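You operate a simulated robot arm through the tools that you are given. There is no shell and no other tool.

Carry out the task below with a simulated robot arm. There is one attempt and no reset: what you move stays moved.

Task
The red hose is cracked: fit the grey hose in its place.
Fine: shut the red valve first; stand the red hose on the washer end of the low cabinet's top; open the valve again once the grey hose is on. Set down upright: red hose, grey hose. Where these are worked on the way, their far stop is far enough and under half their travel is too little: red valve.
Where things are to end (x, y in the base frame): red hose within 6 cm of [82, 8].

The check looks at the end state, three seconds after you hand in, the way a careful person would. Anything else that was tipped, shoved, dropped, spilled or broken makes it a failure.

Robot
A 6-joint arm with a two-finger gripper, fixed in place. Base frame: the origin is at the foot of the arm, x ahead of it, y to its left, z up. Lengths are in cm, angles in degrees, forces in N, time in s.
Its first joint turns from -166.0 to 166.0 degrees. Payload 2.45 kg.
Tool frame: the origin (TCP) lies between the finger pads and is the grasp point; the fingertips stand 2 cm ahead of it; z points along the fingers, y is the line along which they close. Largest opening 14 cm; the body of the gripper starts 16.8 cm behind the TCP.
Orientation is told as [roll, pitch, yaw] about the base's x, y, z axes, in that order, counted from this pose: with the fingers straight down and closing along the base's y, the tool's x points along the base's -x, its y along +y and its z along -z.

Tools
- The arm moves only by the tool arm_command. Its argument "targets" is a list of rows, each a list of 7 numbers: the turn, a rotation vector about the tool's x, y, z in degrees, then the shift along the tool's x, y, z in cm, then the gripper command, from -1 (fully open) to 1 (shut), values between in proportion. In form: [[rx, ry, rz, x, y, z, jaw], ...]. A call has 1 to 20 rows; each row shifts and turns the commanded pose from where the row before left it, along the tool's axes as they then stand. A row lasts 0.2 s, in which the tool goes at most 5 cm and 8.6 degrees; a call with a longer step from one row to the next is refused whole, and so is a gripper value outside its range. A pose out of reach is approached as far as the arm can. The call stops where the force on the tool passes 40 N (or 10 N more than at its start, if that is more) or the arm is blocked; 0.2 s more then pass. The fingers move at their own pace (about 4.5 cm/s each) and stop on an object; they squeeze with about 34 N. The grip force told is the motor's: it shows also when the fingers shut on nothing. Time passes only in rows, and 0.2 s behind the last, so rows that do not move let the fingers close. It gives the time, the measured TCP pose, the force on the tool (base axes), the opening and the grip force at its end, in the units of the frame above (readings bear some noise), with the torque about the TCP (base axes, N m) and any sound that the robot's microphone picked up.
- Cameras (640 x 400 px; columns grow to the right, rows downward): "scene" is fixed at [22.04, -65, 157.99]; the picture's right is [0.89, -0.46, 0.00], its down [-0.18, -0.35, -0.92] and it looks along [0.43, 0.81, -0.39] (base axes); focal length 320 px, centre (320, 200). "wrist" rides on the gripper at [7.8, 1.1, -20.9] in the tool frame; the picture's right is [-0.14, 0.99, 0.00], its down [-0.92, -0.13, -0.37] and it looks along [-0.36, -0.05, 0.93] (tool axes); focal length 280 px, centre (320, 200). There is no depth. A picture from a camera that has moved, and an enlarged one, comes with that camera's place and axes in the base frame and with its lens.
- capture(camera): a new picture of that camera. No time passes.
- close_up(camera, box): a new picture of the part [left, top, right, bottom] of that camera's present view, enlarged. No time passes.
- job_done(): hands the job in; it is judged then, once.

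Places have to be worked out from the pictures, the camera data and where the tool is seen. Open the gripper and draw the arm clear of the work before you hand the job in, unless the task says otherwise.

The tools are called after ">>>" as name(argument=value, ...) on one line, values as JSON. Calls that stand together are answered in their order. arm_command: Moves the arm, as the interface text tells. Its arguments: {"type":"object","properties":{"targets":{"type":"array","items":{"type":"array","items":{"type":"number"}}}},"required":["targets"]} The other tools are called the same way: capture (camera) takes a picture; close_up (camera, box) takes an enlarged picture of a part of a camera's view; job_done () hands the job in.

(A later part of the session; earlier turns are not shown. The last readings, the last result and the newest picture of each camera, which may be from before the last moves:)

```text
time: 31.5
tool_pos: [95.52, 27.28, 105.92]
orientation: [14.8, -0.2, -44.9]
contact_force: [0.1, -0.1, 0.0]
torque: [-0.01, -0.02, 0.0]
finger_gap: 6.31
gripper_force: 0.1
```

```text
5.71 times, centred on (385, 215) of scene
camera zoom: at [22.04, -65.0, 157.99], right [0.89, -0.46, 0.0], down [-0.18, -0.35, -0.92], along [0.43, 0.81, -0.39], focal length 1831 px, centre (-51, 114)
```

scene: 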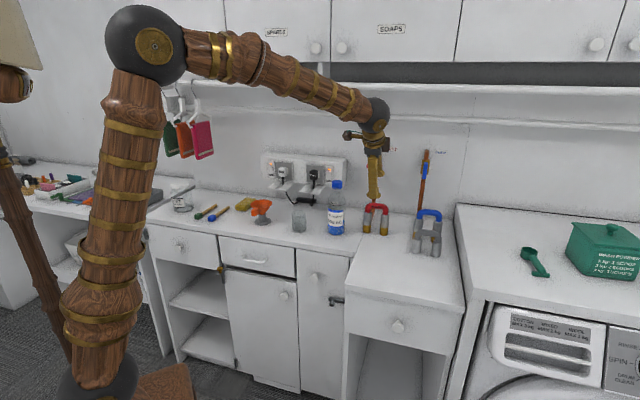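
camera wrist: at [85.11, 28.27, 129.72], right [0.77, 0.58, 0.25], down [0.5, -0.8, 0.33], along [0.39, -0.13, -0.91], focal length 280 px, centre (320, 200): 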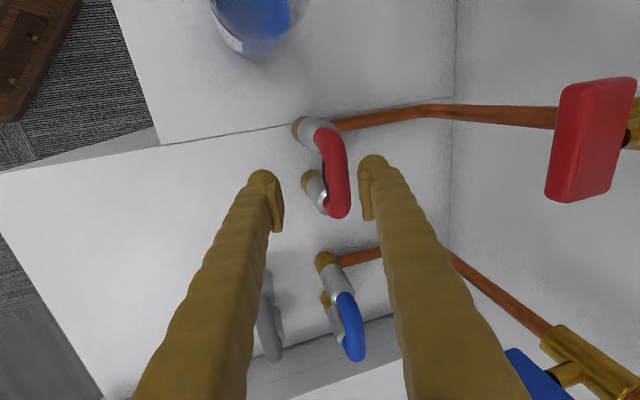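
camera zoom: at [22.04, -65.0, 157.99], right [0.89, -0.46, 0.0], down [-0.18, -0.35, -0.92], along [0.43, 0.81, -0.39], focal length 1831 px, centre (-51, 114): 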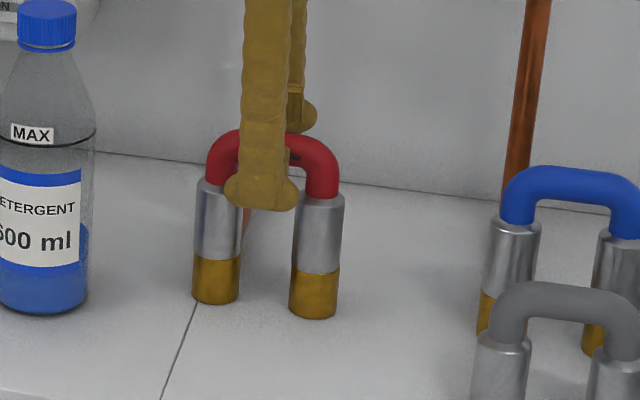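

Centred laterally; the tube's apparent size suggests it is slightly deeper. I advance 0.6 cm and close in steps.

>>> arm_command(targets=[[0, 0, 0, 0, 0, 0.6, 0.1], [0, 0, 0, 0, 0, 0, 0.4], [0, 0, 0, 0, 0, 0, 0.6], [0, 0, 0, 0, 0, 0, 0.7], [0, 0, 0, 0, 0, 0, 0.8], [0, 0, 0, 0, 0, 0, 0.9]])

>>> close_up(camera="wrist", box=[240, 90, 400, 260])

>>> close_up(camera="scene", box=[350, 180, 420, 250])

```text
time: 32.9
tool_pos: [95.69, 27.44, 105.37]
orientation: [14.7, -0.2, -44.9]
contact_force: [-6.7, -9.4, 0.5]
torque: [-0.69, 0.51, 0.34]
finger_gap: 2.66
gripper_force: 34.0
```

```text
2.35 times, centred on (320, 175) of wrist
camera zoom: at [87.04, 29.89, 125.73], right [0.77, 0.58, 0.25], down [0.5, -0.8, 0.33], along [0.39, -0.13, -0.91], focal length 660 px, centre (320, 259)
```

zoom: 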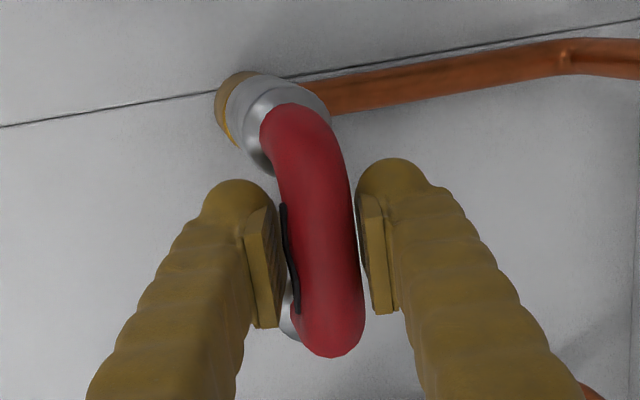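

```text
5.71 times, centred on (385, 215) of scene
camera zoom: at [22.04, -65.0, 157.99], right [0.89, -0.46, 0.0], down [-0.18, -0.35, -0.92], along [0.43, 0.81, -0.39], focal length 1831 px, centre (-51, 114)
```

zoom: 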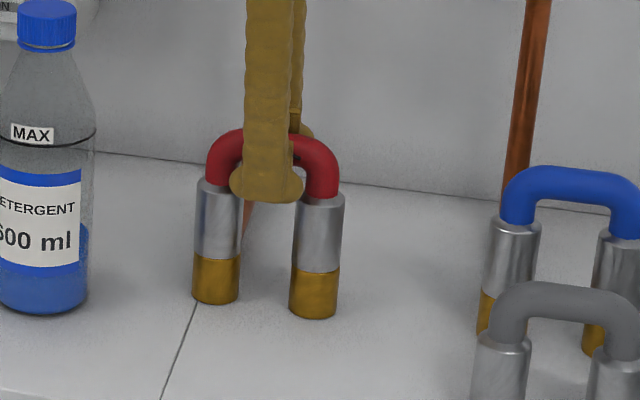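

The grip closed at 2.66 cm but with a 0.85 N·m twist. The front fingertip is probably still touching the cuff shoulders, about 2.5 cm below the arch. I reopen slightly, come back 1.1 cm and regrip so that only the tube is held.

>>> arm_command(targets=[[0, 0, 0, 0, 0, 0, 0.5], [0, 0, 0, 0, 0, 0, 0.4], [0, 0, 0, 0, 0, -1.1, 0.4], [0, 0, 0, 0, 0, 0, 0.6], [0, 0, 0, 0, 0, 0, 0.7], [0, 0, 0, 0, 0, 0, 0.8], [0, 0, 0, 0, 0, 0, 0.9]])

>>> close_up(camera="wrist", box=[240, 90, 400, 260])

>>> close_up(camera="scene", box=[350, 180, 420, 250])

```text
time: 34.5
tool_pos: [95.52, 27.17, 106.51]
orientation: [14.8, -0.2, -44.9]
contact_force: [-2.1, -3.0, 5.1]
torque: [-0.26, 0.21, 0.14]
finger_gap: 2.33
gripper_force: 34.0
```

```text
2.35 times, centred on (320, 175) of wrist
camera zoom: at [86.87, 29.66, 126.89], right [0.77, 0.58, 0.25], down [0.5, -0.8, 0.33], along [0.39, -0.13, -0.91], focal length 660 px, centre (320, 259)
```

zoom: 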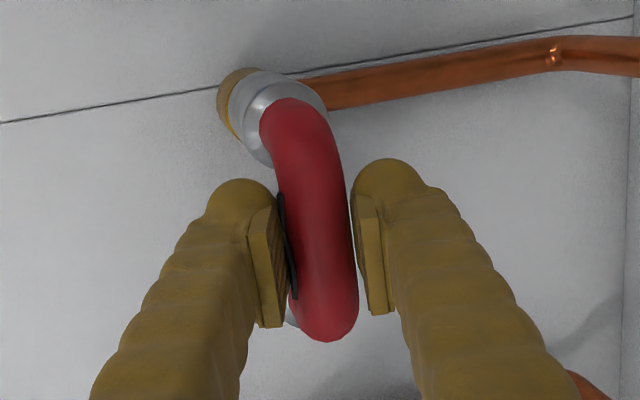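

```text
5.71 times, centred on (385, 215) of scene
camera zoom: at [22.04, -65.0, 157.99], right [0.89, -0.46, 0.0], down [-0.18, -0.35, -0.92], along [0.43, 0.81, -0.39], focal length 1831 px, centre (-51, 114)
```

zoom: 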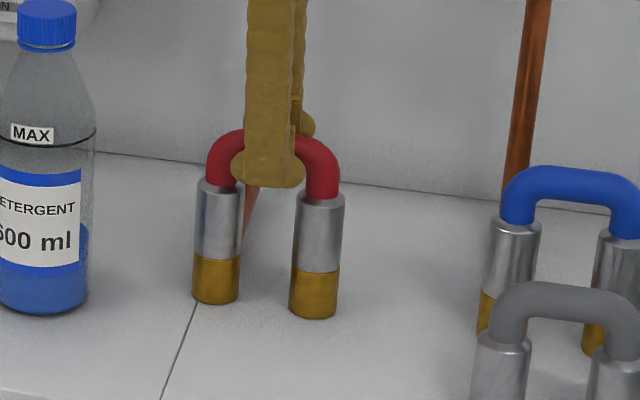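

A good grip: gap 2.33 cm, low force. I note the seated pose as TCP (95.5,27.2,106.5) and pull straight up.

>>> arm_command(targets=[[0, 0, 0, 0, 0.0766, -0.29, 1], [0, 0, 0, 0, 0.0766, -0.29, 1], [0, 0, 0, 0, 0.0766, -0.29, 1], [0, 0, 0, 0, 0.0766, -0.29, 1]])

>>> close_up(camera="scene", box=[350, 180, 420, 250])

```text
time: 35.5
tool_pos: [95.46, 27.18, 107.5]
orientation: [14.8, -0.2, -44.9]
contact_force: [-2.2, -8.9, -4.5]
torque: [-0.88, 0.11, 0.29]
finger_gap: 2.32
gripper_force: 33.9
```

```text
5.71 times, centred on (385, 215) of scene
camera zoom: at [22.04, -65.0, 157.99], right [0.89, -0.46, 0.0], down [-0.18, -0.35, -0.92], along [0.43, 0.81, -0.39], focal length 1831 px, centre (-51, 114)
```

zoom: 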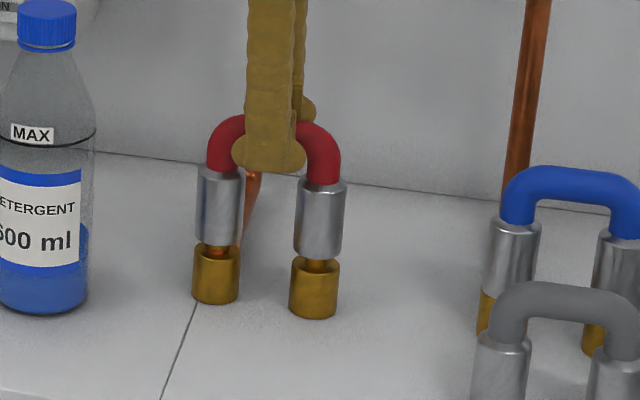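

The hose slides up off narrower spigots. I continue lifting.

>>> arm_command(targets=[[0, 0, 0, 0, 0.0566, -0.3, 1], [0, 0, 0, 0, 0.0766, -0.29, 1], [0, 0, 0, 0, 0.0766, -0.29, 1], [0, 0, 0, 0, 0.0766, -0.29, 1], [0, 0, 0, 0, 0.0766, -0.29, 1], [0, 0, 0, 0, 0.0766, -0.29, 1]])

>>> close_up(camera="scene", box=[350, 170, 420, 240])

```text
time: 36.9
tool_pos: [95.55, 27.31, 109.38]
orientation: [14.8, -0.1, -44.9]
contact_force: [-1.8, -7.4, -2.5]
torque: [-0.58, 0.12, 0.22]
finger_gap: 2.3
gripper_force: 33.9
```

```text
5.71 times, centred on (385, 205) of scene
camera zoom: at [22.04, -65.0, 157.99], right [0.89, -0.46, 0.0], down [-0.18, -0.35, -0.92], along [0.43, 0.81, -0.39], focal length 1831 px, centre (-51, 171)
```

zoom: 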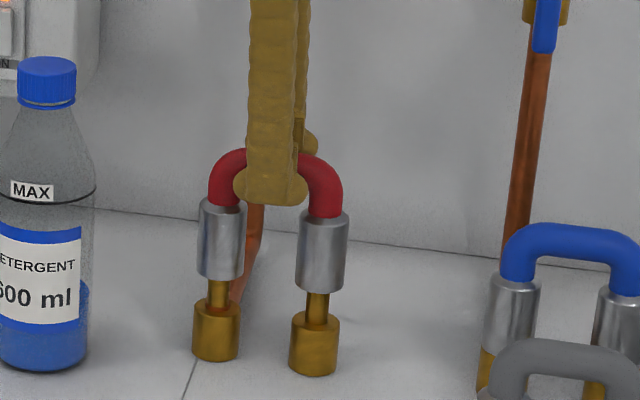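

>>> arm_command(targets=[[0, 0, 0, 0, 0.0566, -0.3, 1], [0, 0, 0, 0, 0.0766, -0.29, 1], [0, 0, 0, 0, 0.0766, -0.29, 1], [0, 0, 0, 0, 0.0766, -0.29, 1], [0, 0, 0, 0, 0.0766, -0.29, 1], [0, 0, 0, 0, 0.0766, -0.29, 1], [0, 0, 0, 0, 0.0766, -0.29, 1]])

>>> close_up(camera="scene", box=[350, 160, 420, 230])

```text
time: 38.5
tool_pos: [95.57, 27.36, 111.47]
orientation: [14.9, -0.2, -44.9]
contact_force: [-0.4, 0.1, -1.2]
torque: [0.0, -0.01, 0.02]
finger_gap: 2.25
gripper_force: 34.0
```

```text
5.71 times, centred on (385, 195) of scene
camera zoom: at [22.04, -65.0, 157.99], right [0.89, -0.46, 0.0], down [-0.18, -0.35, -0.92], along [0.43, 0.81, -0.39], focal length 1831 px, centre (-51, 229)
```

zoom: 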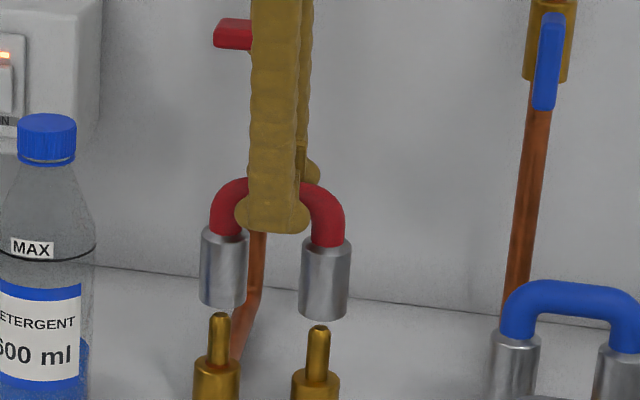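

The hose is free (forces near zero). I lift further and carry it toward (83,7).

>>> arm_command(targets=[[0, 0, 0, 0, 0.575, -2.175, 1], [0, 0, 0, 0, 0.575, -2.175, 1], [0, 0, 0, -0.883, -3.72, -0.983, 1], [0, 0, 0, -0.883, -3.72, -0.983, 1], [0, 0, 0, -0.883, -3.72, -0.983, 1], [0, 0, 0, -0.883, -3.72, -0.983, 1], [0, 0, 0, -0.883, -3.72, -0.983, 1], [0, 0, 0, -0.883, -3.72, -0.983, 1], [0, 0, 0, 0, 0, 0, 1], [0, 0, 0, 0, 0, 0, 1]])

>>> capture(camera="scene")

>>> capture(camera="wrist")

```text
time: 40.7
tool_pos: [83.17, 7.19, 116.12]
orientation: [14.8, -0.2, -44.9]
contact_force: [0.3, -0.2, -1.9]
torque: [-0.04, 0.0, -0.04]
finger_gap: 2.21
gripper_force: 33.6
```

```text
taken
```

scene: 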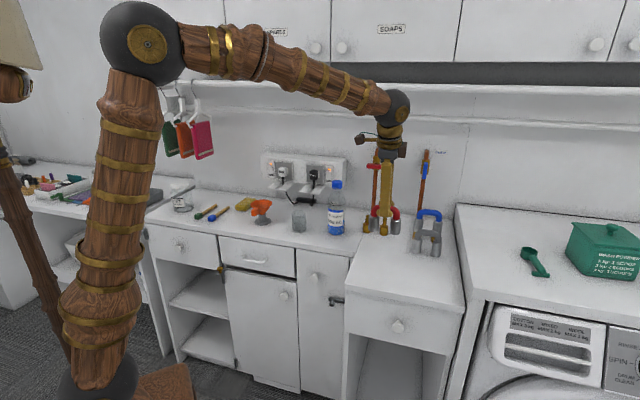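

```text
taken
camera wrist: at [74.49, 9.71, 136.51], right [0.77, 0.58, 0.25], down [0.5, -0.8, 0.33], along [0.39, -0.13, -0.91], focal length 280 px, centre (320, 200)
```

wrist: 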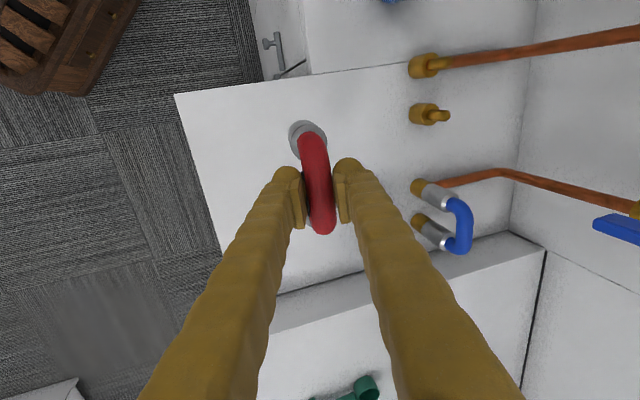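

The red hose hangs upright over the clear part of the top, about 1.5 cm from the target. I shift a further 1.2 cm toward the washer and lower to just above the surface.

>>> arm_command(targets=[[0, 0, 0, -1.2, 0, 0, 1], [0, 0, 0, 0, -0.766, 2.9, 1], [0, 0, 0, 0, -0.766, 2.9, 1], [0, 0, 0, 0, -0.511, 1.934, 1], [0, 0, 0, 0, -0.2554, 0.967, 1], [0, 0, 0, 0, 0, 0, 1]])

>>> close_up(camera="scene", box=[340, 190, 440, 290])

```text
time: 42.1
tool_pos: [83.93, 6.28, 107.06]
orientation: [14.7, -0.1, -44.9]
contact_force: [0.0, 0.3, -1.9]
torque: [0.0, 0.0, 0.0]
finger_gap: 2.22
gripper_force: 34.0
```

```text
4.00 times, centred on (390, 240) of scene
camera zoom: at [22.04, -65.0, 157.99], right [0.89, -0.46, 0.0], down [-0.18, -0.35, -0.92], along [0.43, 0.81, -0.39], focal length 1282 px, centre (40, 40)
```

zoom: 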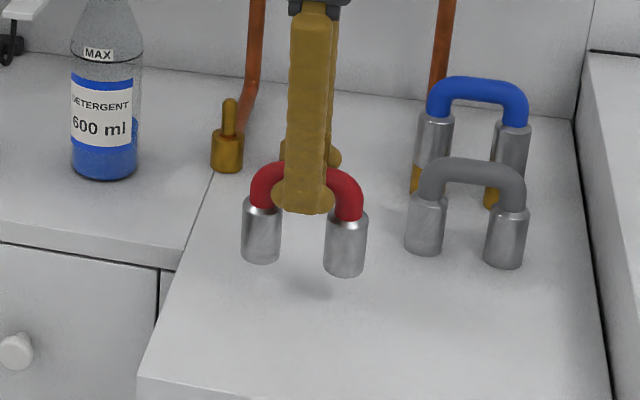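

It is about 3 cm above the surface. I lower in small steps.

>>> arm_command(targets=[[0, 0, 0, 0, -0.102, 0.387, 1], [0, 0, 0, 0, -0.102, 0.387, 1], [0, 0, 0, 0, -0.102, 0.387, 1], [0, 0, 0, 0, -0.102, 0.387, 1], [0, 0, 0, 0, -0.102, 0.387, 1], [0, 0, 0, 0, -0.051, 0.193, 1], [0, 0, 0, 0, -0.051, 0.193, 1]])

>>> close_up(camera="scene", box=[340, 190, 440, 290])

```text
time: 43.7
tool_pos: [83.91, 6.3, 104.62]
orientation: [14.8, -0.2, -44.9]
contact_force: [0.1, -0.2, -0.7]
torque: [0.0, 0.01, 0.02]
finger_gap: 2.19
gripper_force: 34.5
```

```text
4.00 times, centred on (390, 240) of scene
camera zoom: at [22.04, -65.0, 157.99], right [0.89, -0.46, 0.0], down [-0.18, -0.35, -0.92], along [0.43, 0.81, -0.39], focal length 1282 px, centre (40, 40)
```

zoom: 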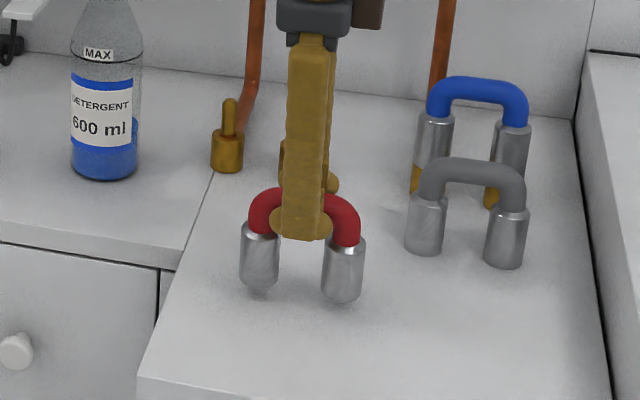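

Contact shadows are close but there is no contact force yet. I continue in 0.2 cm steps.

>>> arm_command(targets=[[0, 0, 0, 0, -0.051, 0.193, 1], [0, 0, 0, 0, -0.051, 0.193, 1], [0, 0, 0, 0, -0.051, 0.193, 1], [0, 0, 0, 0, 0, 0, 1]])

```text
time: 44.7
tool_pos: [83.95, 6.27, 104.11]
orientation: [14.9, -0.2, -44.9]
contact_force: [-0.3, 0.1, -1.9]
torque: [0.02, -0.03, 0.0]
finger_gap: 2.23
gripper_force: 34.4
```

>>> arm_command(targets=[[0, 0, 0, 0, -0.038, 0.145, 1], [0, 0, 0, 0, -0.038, 0.145, 1], [0, 0, 0, 0, -0.038, 0.145, 1], [0, 0, 0, 0, 0, 0, 1]])

>>> close_up(camera="scene", box=[360, 220, 440, 280])

```text
time: 45.7
tool_pos: [84.0, 6.22, 103.57]
orientation: [14.8, -0.2, -44.9]
contact_force: [-0.2, -0.2, -1.5]
torque: [0.0, 0.03, -0.01]
finger_gap: 2.18
gripper_force: 34.1
```

```text
6.67 times, centred on (400, 250) of scene
camera zoom: at [22.04, -65.0, 157.99], right [0.89, -0.46, 0.0], down [-0.18, -0.35, -0.92], along [0.43, 0.81, -0.39], focal length 2136 px, centre (-213, -133)
```

zoom: 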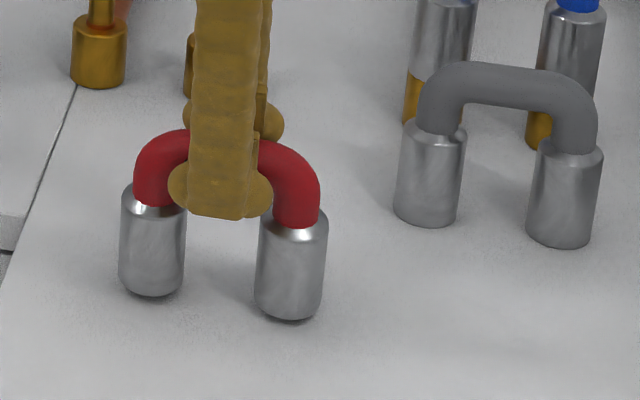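

>>> arm_command(targets=[[0, 0, 0, 0, -0.026, 0.097, 1], [0, 0, 0, 0, -0.026, 0.097, 1], [0, 0, 0, 0, -0.026, 0.097, 1], [0, 0, 0, 0, 0, 0, 1]])

```text
time: 46.7
tool_pos: [83.87, 6.3, 103.43]
orientation: [14.8, -0.2, -44.9]
contact_force: [0.0, -0.1, -1.0]
torque: [-0.01, -0.04, -0.01]
finger_gap: 2.19
gripper_force: 33.9
```

>>> arm_command(targets=[[0, 0, 0, 0, -0.026, 0.097, 1], [0, 0, 0, 0, -0.026, 0.097, 1], [0, 0, 0, 0, -0.026, 0.097, 1], [0, 0, 0, 0, 0, 0, 1]])

>>> close_up(camera="scene", box=[360, 220, 440, 280])

```text
time: 47.7
tool_pos: [83.92, 6.23, 103.14]
orientation: [14.9, -0.3, -45.0]
contact_force: [2.4, -0.8, 34.7]
torque: [0.1, 0.14, 0.0]
finger_gap: 2.23
gripper_force: 33.4
```

```text
6.67 times, centred on (400, 250) of scene
camera zoom: at [22.04, -65.0, 157.99], right [0.89, -0.46, 0.0], down [-0.18, -0.35, -0.92], along [0.43, 0.81, -0.39], focal length 2136 px, centre (-213, -133)
```

zoom: 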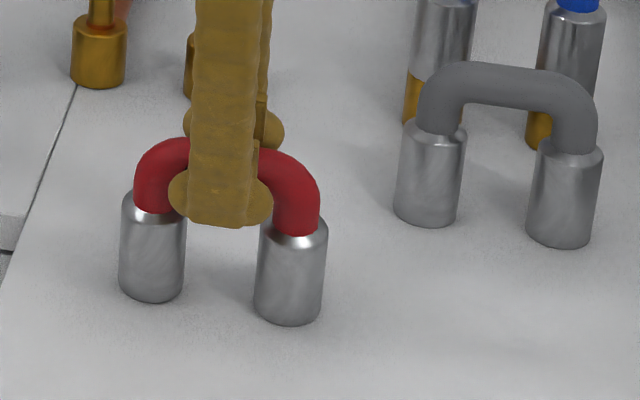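

Contact was made at TCP z≈103.2 with 35 N. I ease up slightly, open, and withdraw straight along the tool.

>>> arm_command(targets=[[0, 0, 0, 0, 0.02, -0.08, 1], [0, 0, 0, 0, 0, 0, 0.6], [0, 0, 0, 0, 0, 0, 0.3], [0, 0, 0, 0, 0, 0, 0.1], [0, 0, 0, 0, 0, 0, 0.1], [0, 0, 0, 0, 0, -2, 0.1], [0, 0, 0, 0, 0, -4, 0.1], [0, 0, 0, 0, 0, -4, 0.1], [0, 0, 0, 0, 0, -3, 0.1]])

>>> capture(camera="wrist")

>>> capture(camera="scene")

>>> close_up(camera="scene", box=[360, 220, 440, 280])

```text
time: 49.7
tool_pos: [81.44, 3.99, 115.5]
orientation: [14.9, -0.2, -44.9]
contact_force: [0.2, -0.1, -0.5]
torque: [0.0, 0.0, 0.01]
finger_gap: 6.29
gripper_force: 0.0
```

```text
taken
camera wrist: at [72.78, 6.56, 135.89], right [0.77, 0.58, 0.25], down [0.5, -0.8, 0.33], along [0.39, -0.13, -0.91], focal length 280 px, centre (320, 200)
```

wrist: 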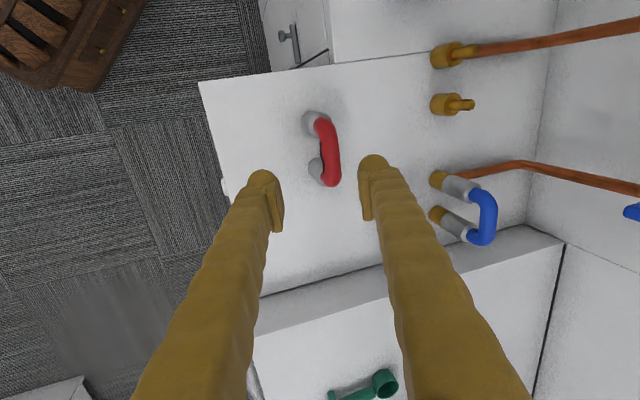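

```text
taken
```

scene: 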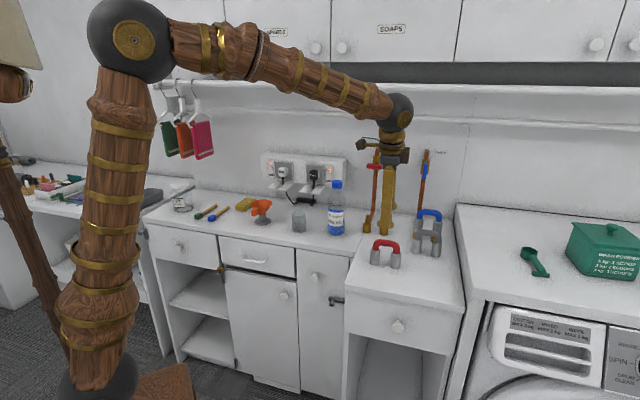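

```text
6.67 times, centred on (400, 250) of scene
camera zoom: at [22.04, -65.0, 157.99], right [0.89, -0.46, 0.0], down [-0.18, -0.35, -0.92], along [0.43, 0.81, -0.39], focal length 2136 px, centre (-213, -133)
```

zoom: 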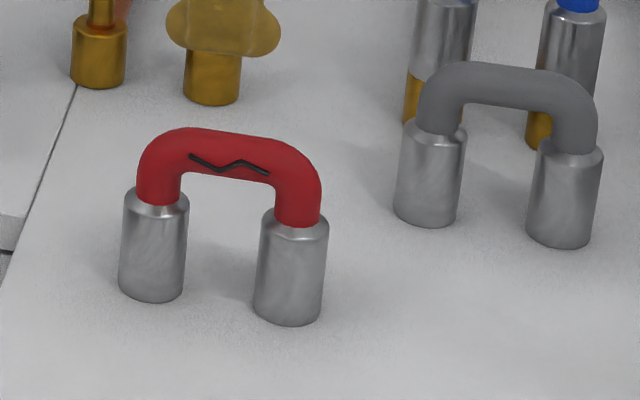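

Red hose stands upright at about (84,6.4). It also calibrates the scene camera: grey lies +17.7 in x and -1.2 in y from red, so the grey grip pose is about (101.6,5.0,103). I go to a standoff above it.

>>> arm_command(targets=[[0, 0, 0, -2.71, 2.27, 0.74, 0.1], [0, 0, 0, -2.71, 2.27, 0.74, 0.1], [0, 0, 0, -2.71, 2.27, 0.74, 0.1], [0, 0, 0, -2.71, 2.27, 0.74, 0.1], [0, 0, 0, -2.71, 2.27, 0.74, 0.1], [0, 0, 0, 0, 0, 0, 0.1]])

>>> capture(camera="wrist")

>>> close_up(camera="wrist", box=[250, 90, 390, 240])

>>> capture(camera="scene")

```text
time: 51.1
tool_pos: [99.33, 2.77, 114.97]
orientation: [14.7, -0.2, -44.9]
contact_force: [0.8, 1.0, -0.3]
torque: [0.01, 0.02, -0.04]
finger_gap: 6.28
gripper_force: 0.0
```

```text
taken
camera wrist: at [90.63, 5.18, 135.25], right [0.77, 0.58, 0.25], down [0.5, -0.8, 0.33], along [0.39, -0.13, -0.91], focal length 280 px, centre (320, 200)
```

wrist: 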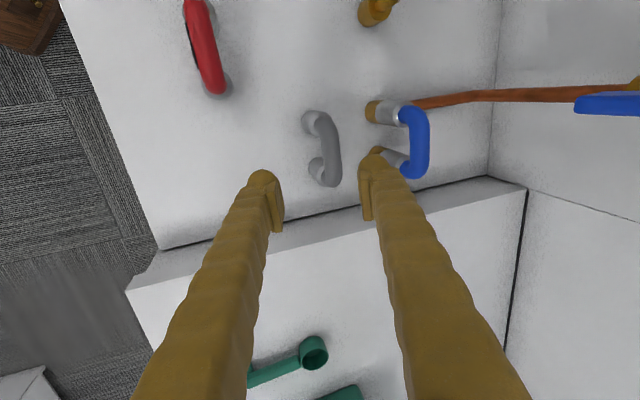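

```text
2.67 times, centred on (320, 165) of wrist
camera zoom: at [90.63, 5.18, 135.25], right [0.77, 0.58, 0.25], down [0.5, -0.8, 0.33], along [0.39, -0.13, -0.91], focal length 748 px, centre (320, 293)
```

zoom: 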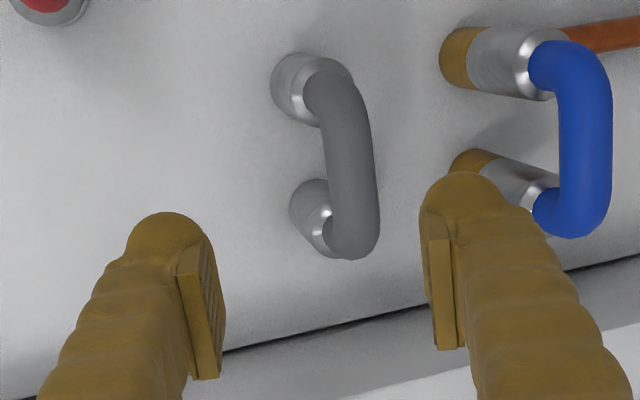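

```text
taken
```

scene: 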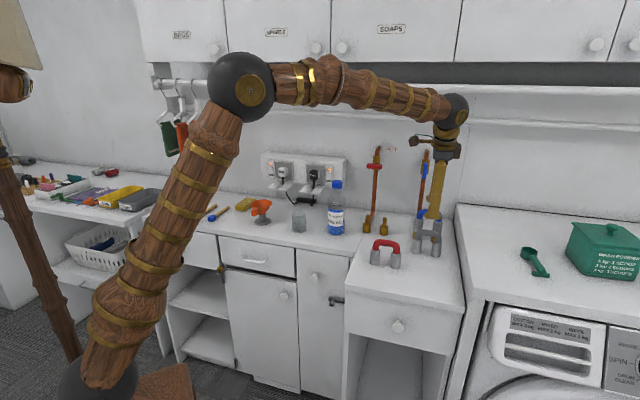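

The grey hose is in view and looks slightly toward the back finger. I apply half the estimated corrections, descend 7.5 cm along the tool and measure again up close.

>>> arm_command(targets=[[0, 0, 0, 0.2, 0.8, 0, 0.1], [0, 0, 0, 0, 0, 2.5, 0.1], [0, 0, 0, 0, 0, 2.5, 0.1], [0, 0, 0, 0, 0, 2.5, 0.1], [0, 0, 0, 0, 0, 0, 0.1]])

>>> close_up(camera="wrist", box=[250, 90, 390, 240])

>>> close_up(camera="scene", box=[390, 180, 470, 260])

```text
time: 52.3
tool_pos: [101.34, 4.71, 107.86]
orientation: [14.8, -0.3, -44.9]
contact_force: [0.0, -0.3, 0.5]
torque: [0.0, 0.01, 0.0]
finger_gap: 6.3
gripper_force: 0.0
```

```text
2.67 times, centred on (320, 165) of wrist
camera zoom: at [92.62, 7.28, 128.3], right [0.77, 0.58, 0.25], down [0.5, -0.8, 0.33], along [0.39, -0.13, -0.91], focal length 748 px, centre (320, 293)
```

zoom: 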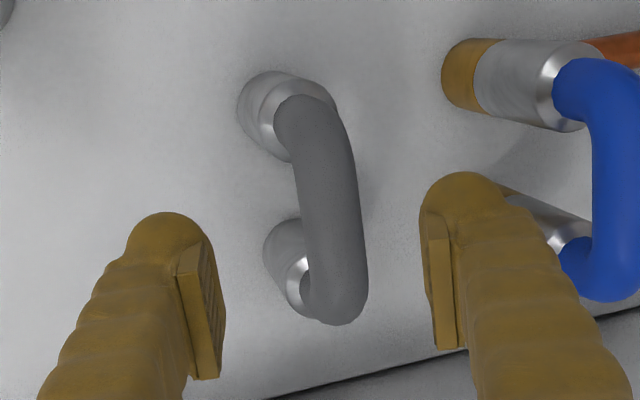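

```text
5.00 times, centred on (430, 220) of scene
camera zoom: at [22.04, -65.0, 157.99], right [0.89, -0.46, 0.0], down [-0.18, -0.35, -0.92], along [0.43, 0.81, -0.39], focal length 1602 px, centre (-230, 100)
```

zoom: 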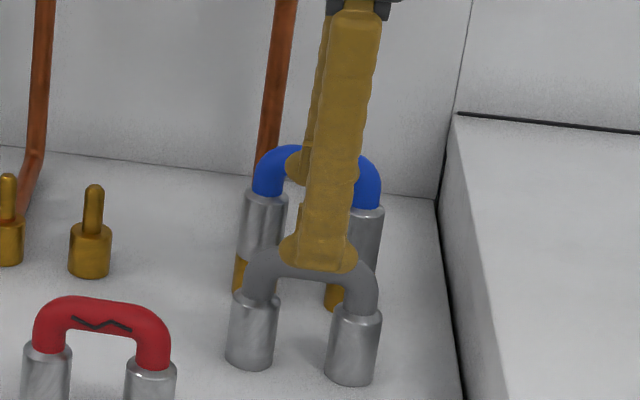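

The grey centre is 0.1 cm and 0.4 cm off laterally, and the grip height is TCP z≈103.1. I correct and descend 5 cm.

>>> arm_command(targets=[[0, 0, 0, 0.1, 0.4, 1, 0.1], [0, 0, 0, 0, 0, 2, 0.1], [0, 0, 0, 0, 0, 1, 0.1], [0, 0, 0, 0, 0, 1, 0.1], [0, 0, 0, 0, 0, 0, 0.1]])

>>> close_up(camera="wrist", box=[240, 90, 400, 260])

>>> close_up(camera="scene", box=[390, 190, 470, 270])

```text
time: 53.5
tool_pos: [102.45, 5.99, 103.3]
orientation: [14.9, -0.3, -44.9]
contact_force: [-0.6, 0.3, 0.9]
torque: [0.0, 0.01, -0.04]
finger_gap: 6.31
gripper_force: 0.0
```

```text
2.35 times, centred on (320, 175) of wrist
camera zoom: at [93.78, 8.61, 123.69], right [0.77, 0.58, 0.25], down [0.5, -0.8, 0.33], along [0.39, -0.13, -0.91], focal length 660 px, centre (320, 259)
```

zoom: 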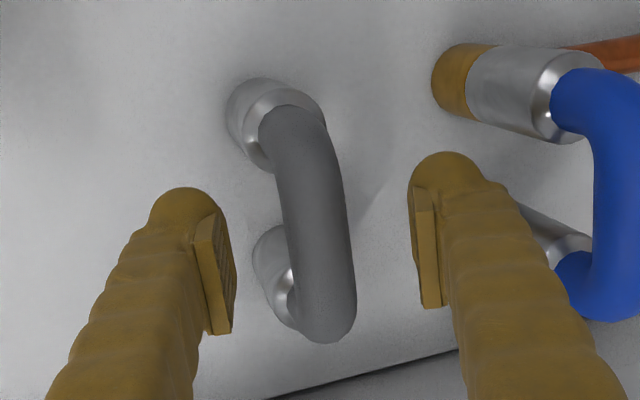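

```text
5.00 times, centred on (430, 230) of scene
camera zoom: at [22.04, -65.0, 157.99], right [0.89, -0.46, 0.0], down [-0.18, -0.35, -0.92], along [0.43, 0.81, -0.39], focal length 1602 px, centre (-230, 50)
```

zoom: 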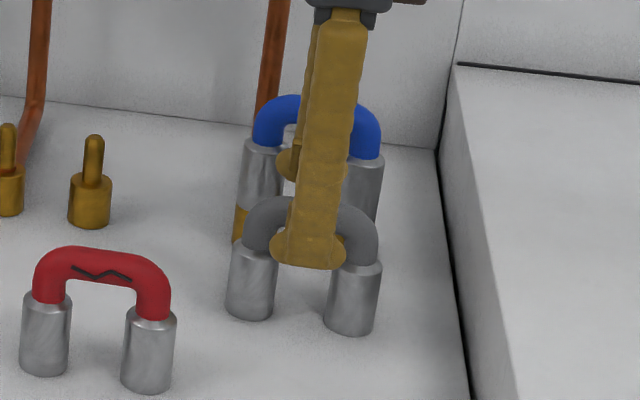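

Compared with the red grip picture, grey is almost identically placed. I make the last small match (x -0.12, y -0.15, z +0.3) and close.

>>> arm_command(targets=[[0, 0, 0, -0.12, -0.15, 0.3, 0.1], [0, 0, 0, 0, 0, 0, 0.4], [0, 0, 0, 0, 0, 0, 0.6], [0, 0, 0, 0, 0, 0, 0.7], [0, 0, 0, 0, 0, 0, 0.8], [0, 0, 0, 0, 0, 0, 0.9], [0, 0, 0, 0, 0, 0, 1]])

>>> close_up(camera="wrist", box=[240, 90, 400, 260])

>>> close_up(camera="scene", box=[390, 190, 470, 270])

```text
time: 55.1
tool_pos: [102.37, 5.93, 103.0]
orientation: [14.8, -0.2, -45.0]
contact_force: [-1.1, -0.9, 2.4]
torque: [-0.19, 0.16, 0.03]
finger_gap: 2.32
gripper_force: 33.9
```

```text
2.35 times, centred on (320, 175) of wrist
camera zoom: at [93.77, 8.48, 123.38], right [0.77, 0.58, 0.25], down [0.5, -0.8, 0.33], along [0.39, -0.13, -0.91], focal length 660 px, centre (320, 259)
```

zoom: 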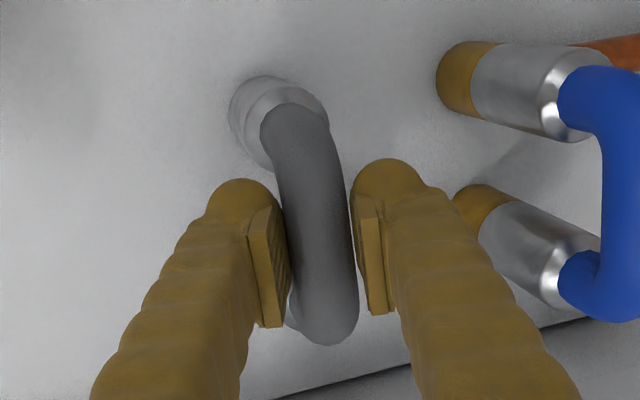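

```text
5.00 times, centred on (430, 230) of scene
camera zoom: at [22.04, -65.0, 157.99], right [0.89, -0.46, 0.0], down [-0.18, -0.35, -0.92], along [0.43, 0.81, -0.39], focal length 1602 px, centre (-230, 50)
```

zoom: 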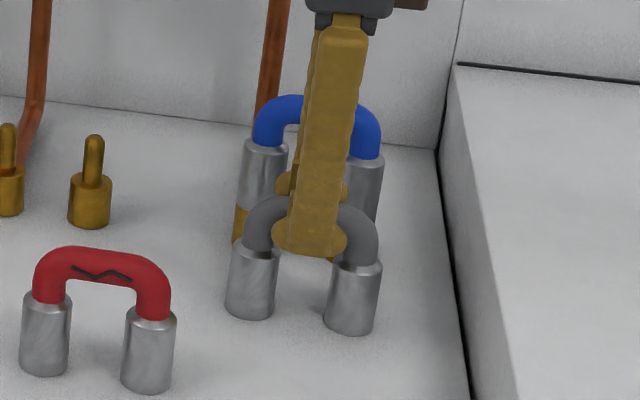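

Grey is held exactly like red was (gap 2.32). I lift it straight up and carry it back along the wall, then over the stubs.

>>> arm_command(targets=[[0, 0, 0, 0, 0.2554, -0.967, 1], [0, 0, 0, 0, 0.383, -1.45, 1], [0, 0, 0, 0, 0.766, -2.9, 1], [0, 0, 0, 0, 0.894, -3.384, 1], [0, 0, 0, 0, 0.894, -3.384, 1], [0, 0, 0, 0, 0.894, -3.384, 1], [0, 0, 0, 0, 0, 0, 1]])

>>> capture(camera="wrist")

>>> capture(camera="scene")

```text
time: 56.7
tool_pos: [102.43, 5.99, 119.05]
orientation: [14.7, -0.1, -44.9]
contact_force: [-1.0, -0.3, -1.1]
torque: [0.0, 0.01, 0.0]
finger_gap: 2.24
gripper_force: 34.2
```

```text
taken
camera wrist: at [93.85, 8.58, 139.39], right [0.77, 0.58, 0.25], down [0.5, -0.8, 0.33], along [0.39, -0.13, -0.91], focal length 280 px, centre (320, 200)
```

wrist: 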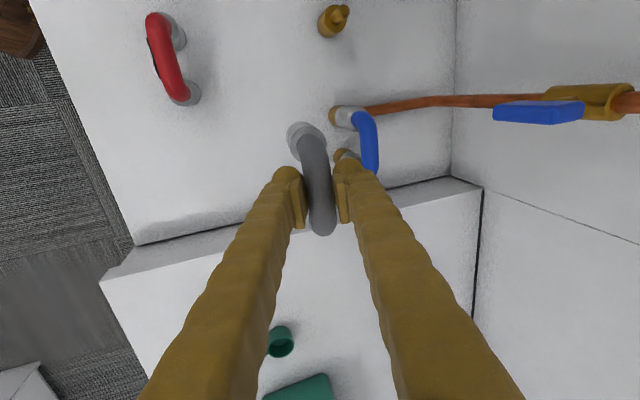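

```text
taken
```

scene: 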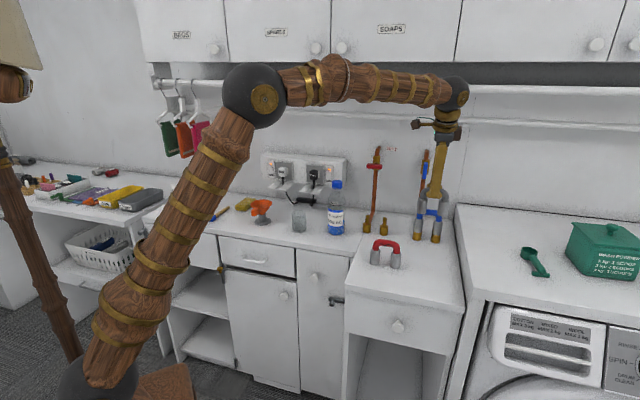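

Lifted clear. I move along the wall to the stubs' line, lower to z≈115, then move in toward the stubs.

>>> arm_command(targets=[[0, 0, 0, 4, 0, 0, 1], [0, 0, 0, 4, 0, 0, 1], [0, 0, 0, 4, 0, 0, 1], [0, 0, 0, 4, 0, 0, 1], [0, 0, 0, 3.97, 0, 0, 1], [0, 0, 0, 0, -1.02, 3.87, 1], [0, 0, 0, 0, 3.2, 0.85, 1], [0, 0, 0, 0, 3.2, 0.85, 1], [0, 0, 0, 0, 2.9, 0.77, 1], [0, 0, 0, 0, 0, 0, 1], [0, 0, 0, 0, 0, 0, 1]])

>>> close_up(camera="scene", box=[350, 170, 430, 250])

>>> capture(camera="wrist")

```text
time: 59.1
tool_pos: [94.89, 26.83, 114.66]
orientation: [14.9, -0.2, -44.8]
contact_force: [-0.1, 0.4, -0.5]
torque: [0.05, -0.01, -0.03]
finger_gap: 2.25
gripper_force: 34.4
```

```text
5.00 times, centred on (390, 210) of scene
camera zoom: at [22.04, -65.0, 157.99], right [0.89, -0.46, 0.0], down [-0.18, -0.35, -0.92], along [0.43, 0.81, -0.39], focal length 1602 px, centre (-30, 150)
```

zoom: 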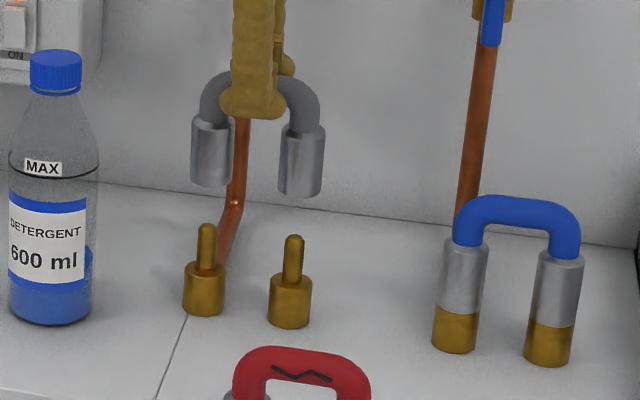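

```text
taken
camera wrist: at [86.26, 29.35, 135.05], right [0.77, 0.58, 0.25], down [0.5, -0.8, 0.33], along [0.39, -0.13, -0.91], focal length 280 px, centre (320, 200)
```

wrist: 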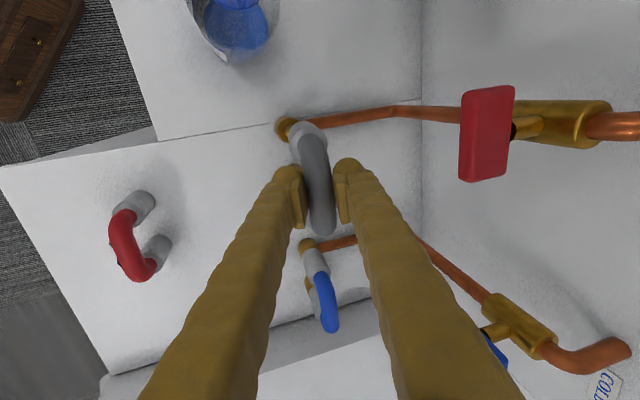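

Grey hangs about 8 cm above seating. I move the last 0.7 cm toward the wall and lower to just above the spigots for a fine check.

>>> arm_command(targets=[[0, 0, 0, 0, 0.68, 0.18, 1], [0, 0, 0, 0, -0.33, 1.256, 1], [0, 0, 0, 0, -0.33, 1.256, 1], [0, 0, 0, 0, 0, 0, 1], [0, 0, 0, 0, 0, 0, 1]])

>>> close_up(camera="scene", box=[360, 180, 410, 240])

>>> close_up(camera="wrist", box=[250, 90, 380, 240])

```text
time: 60.3
tool_pos: [95.58, 27.29, 112.09]
orientation: [14.8, -0.2, -44.9]
contact_force: [-0.3, 0.5, -1.3]
torque: [0.01, 0.05, 0.02]
finger_gap: 2.21
gripper_force: 34.1
```

```text
6.67 times, centred on (385, 210) of scene
camera zoom: at [22.04, -65.0, 157.99], right [0.89, -0.46, 0.0], down [-0.18, -0.35, -0.92], along [0.43, 0.81, -0.39], focal length 2136 px, centre (-113, 133)
```

zoom: 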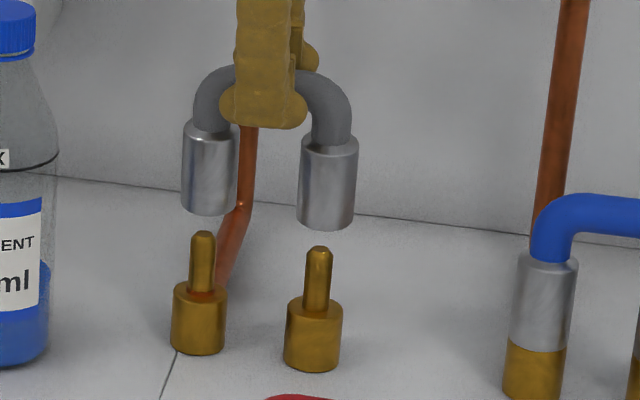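

```text
2.67 times, centred on (315, 165) of wrist
camera zoom: at [86.85, 29.9, 132.51], right [0.77, 0.58, 0.25], down [0.5, -0.8, 0.33], along [0.39, -0.13, -0.91], focal length 748 px, centre (333, 293)
```

zoom: 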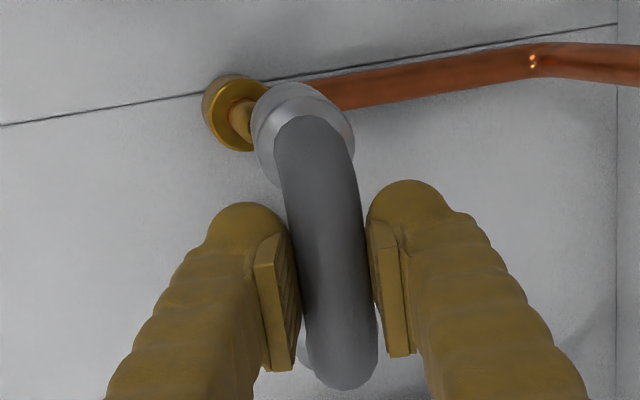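

Relative to the spigots, grey now hangs just where red did when it came free (within 0.05 cm). I lower it in small steps, watching the forces.

>>> arm_command(targets=[[0, 0, 0, 0, -0.157, 0.29, 1], [0, 0, 0, 0, -0.077, 0.29, 1], [0, 0, 0, 0, -0.077, 0.29, 1], [0, 0, 0, 0, -0.077, 0.29, 1], [0, 0, 0, 0, 0, 0, 1]])

>>> close_up(camera="scene", box=[360, 180, 410, 240])

```text
time: 61.5
tool_pos: [95.41, 27.34, 111.0]
orientation: [14.9, -0.2, -44.9]
contact_force: [0.4, 0.4, -1.6]
torque: [0.01, -0.01, 0.01]
finger_gap: 2.21
gripper_force: 33.8
```

```text
6.67 times, centred on (385, 210) of scene
camera zoom: at [22.04, -65.0, 157.99], right [0.89, -0.46, 0.0], down [-0.18, -0.35, -0.92], along [0.43, 0.81, -0.39], focal length 2136 px, centre (-113, 133)
```

zoom: 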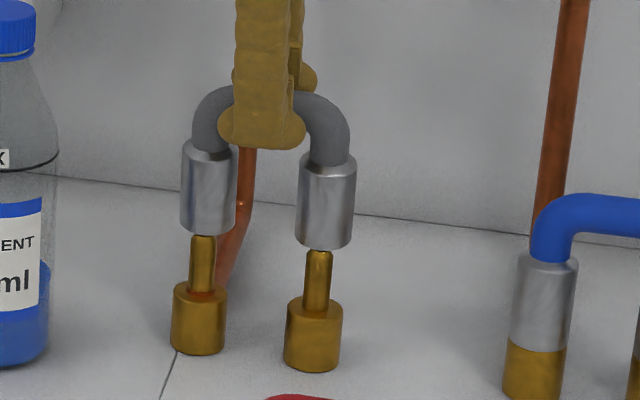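

The spigot tips are at the cuff mouths with no force yet. I continue lowering.

>>> arm_command(targets=[[0, 0, 0, 0, -0.051, 0.193, 1], [0, 0, 0, 0, -0.051, 0.193, 1], [0, 0, 0, 0, -0.051, 0.193, 1], [0, 0, 0, 0, 0, 0, 1]])

>>> close_up(camera="scene", box=[360, 180, 410, 240])

```text
time: 62.5
tool_pos: [95.49, 27.21, 110.52]
orientation: [14.9, -0.3, -44.8]
contact_force: [-1.1, 1.3, 35.8]
torque: [-0.04, 0.15, -0.11]
finger_gap: 2.24
gripper_force: 33.8
```

```text
6.67 times, centred on (385, 210) of scene
camera zoom: at [22.04, -65.0, 157.99], right [0.89, -0.46, 0.0], down [-0.18, -0.35, -0.92], along [0.43, 0.81, -0.39], focal length 2136 px, centre (-113, 133)
```

zoom: 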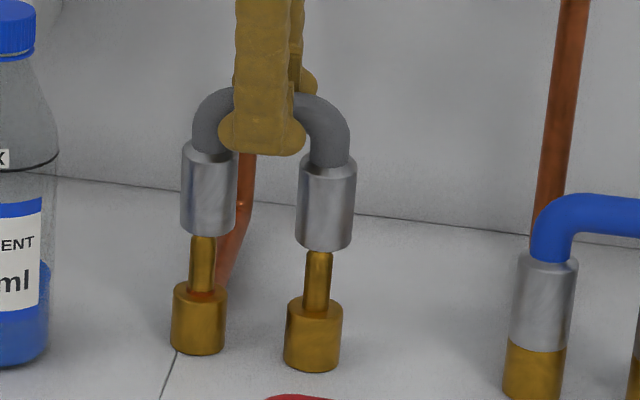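

The cuffs meet the spigot tips (36 N vertical), so the alignment is slightly off. I raise 0.5 cm and look very closely.

>>> arm_command(targets=[[0, 0, 0, 0, 0.128, -0.483, 1], [0, 0, 0, 0, 0, 0, 1]])

>>> close_up(camera="scene", box=[370, 200, 400, 230])

>>> close_up(camera="wrist", box=[260, 100, 340, 180])

```text
time: 63.1
tool_pos: [95.42, 27.27, 110.62]
orientation: [14.7, -0.2, -44.8]
contact_force: [-0.1, -0.4, -0.6]
torque: [0.02, 0.01, 0.0]
finger_gap: 2.2
gripper_force: 34.2
```

```text
13.33 times, centred on (385, 215) of scene
camera zoom: at [22.04, -65.0, 157.99], right [0.89, -0.46, 0.0], down [-0.18, -0.35, -0.92], along [0.43, 0.81, -0.39], focal length 4273 px, centre (-547, 0)
```

zoom: 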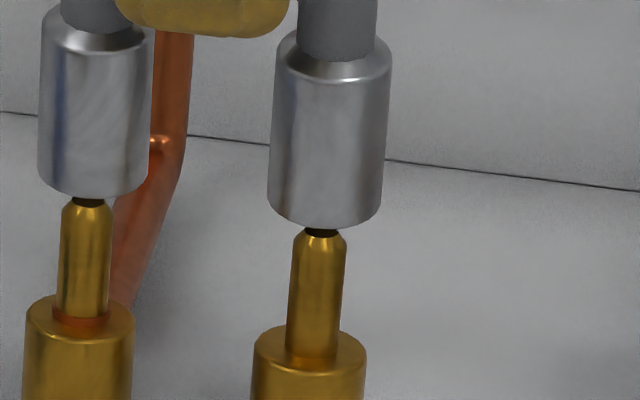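

```text
5.00 times, centred on (300, 140) of wrist
camera zoom: at [86.81, 29.9, 131.1], right [0.77, 0.58, 0.25], down [0.5, -0.8, 0.33], along [0.39, -0.13, -0.91], focal length 1402 px, centre (420, 500)
```

zoom: 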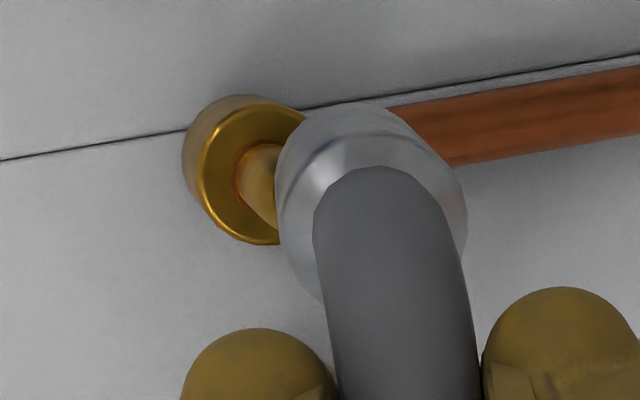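

Looking at both views, the cuffs' lower ends sit about 1.3 cm too far toward the wall: once free of the stubs, the hose swings parallel to the tilted pads. I raise a little and turn the tool to vertical so the hose hangs plumb, checking that the arm still reaches.

>>> arm_command(targets=[[0, 0, 0, 0, 0.383, -1.45, 1], [5, 0, 0, 0, 0, 0, 1], [5, 0, 0, 0, 0, 0, 1], [4.8, 0, 0, 0, 0, 0, 1], [0, 0, 0, 0, 0, 0, 1], [0, 0, 0, 0, 0, 0, 1]])

>>> close_up(camera="scene", box=[365, 185, 405, 235])

>>> close_up(camera="wrist", box=[240, 80, 380, 240])

```text
time: 64.5
tool_pos: [95.4, 27.36, 112.39]
orientation: [0.0, -0.2, -44.9]
contact_force: [-0.3, 0.5, -1.5]
torque: [-0.03, -0.01, -0.01]
finger_gap: 2.2
gripper_force: 34.0
```

```text
8.00 times, centred on (385, 210) of scene
camera zoom: at [22.04, -65.0, 157.99], right [0.89, -0.46, 0.0], down [-0.18, -0.35, -0.92], along [0.43, 0.81, -0.39], focal length 2564 px, centre (-200, 120)
```

zoom: 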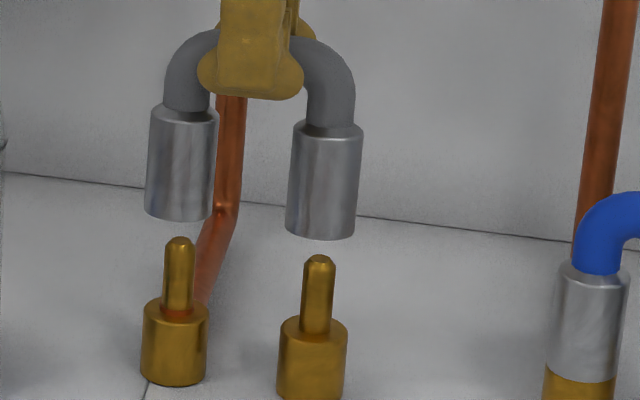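

```text
2.50 times, centred on (310, 160) of wrist
camera zoom: at [90.57, 33.73, 133.17], right [0.8, 0.6, 0.0], down [0.56, -0.74, 0.37], along [0.23, -0.3, -0.93], focal length 701 px, centre (345, 300)
```

zoom: 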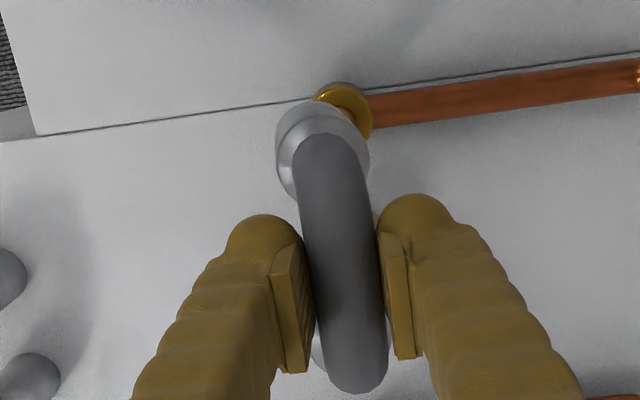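

Now the lower ends are about 0.9 cm too far from the wall: the hose sits about 6° off the tool axis. I set the tool tilt to 5.8° so the legs are plumb, and re-measure.

>>> arm_command(targets=[[-5.8, 0, 0, 0, 0, 0, 1], [0, 0, 0, 0, 0, 0, 1], [0, 0, 0, 0, 0, 0, 1]])

>>> close_up(camera="scene", box=[367, 190, 403, 226])

>>> close_up(camera="wrist", box=[270, 90, 350, 170])

```text
time: 65.3
tool_pos: [95.47, 27.39, 112.28]
orientation: [5.9, -0.2, -44.9]
contact_force: [-0.5, 0.9, -0.9]
torque: [-0.01, -0.01, -0.01]
finger_gap: 2.23
gripper_force: 34.1
```

```text
11.11 times, centred on (385, 208) of scene
camera zoom: at [22.04, -65.0, 157.99], right [0.89, -0.46, 0.0], down [-0.18, -0.35, -0.92], along [0.43, 0.81, -0.39], focal length 3560 px, centre (-402, 111)
```

zoom: 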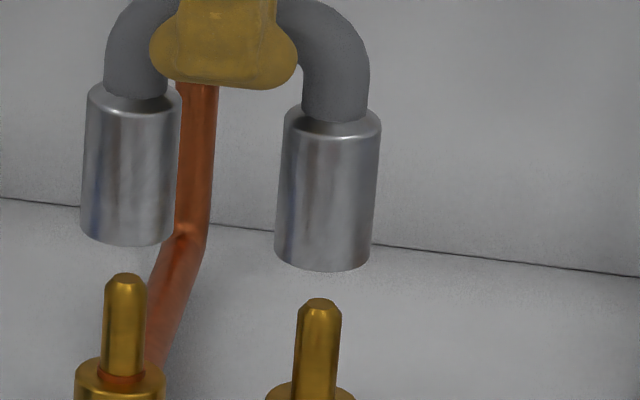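

```text
5.00 times, centred on (310, 130) of wrist
camera zoom: at [89.07, 32.25, 133.16], right [0.79, 0.6, 0.1], down [0.54, -0.77, 0.36], along [0.29, -0.23, -0.93], focal length 1402 px, centre (370, 550)
```

zoom: 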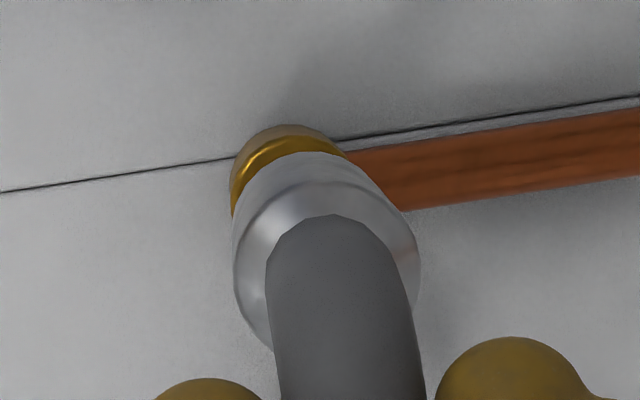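

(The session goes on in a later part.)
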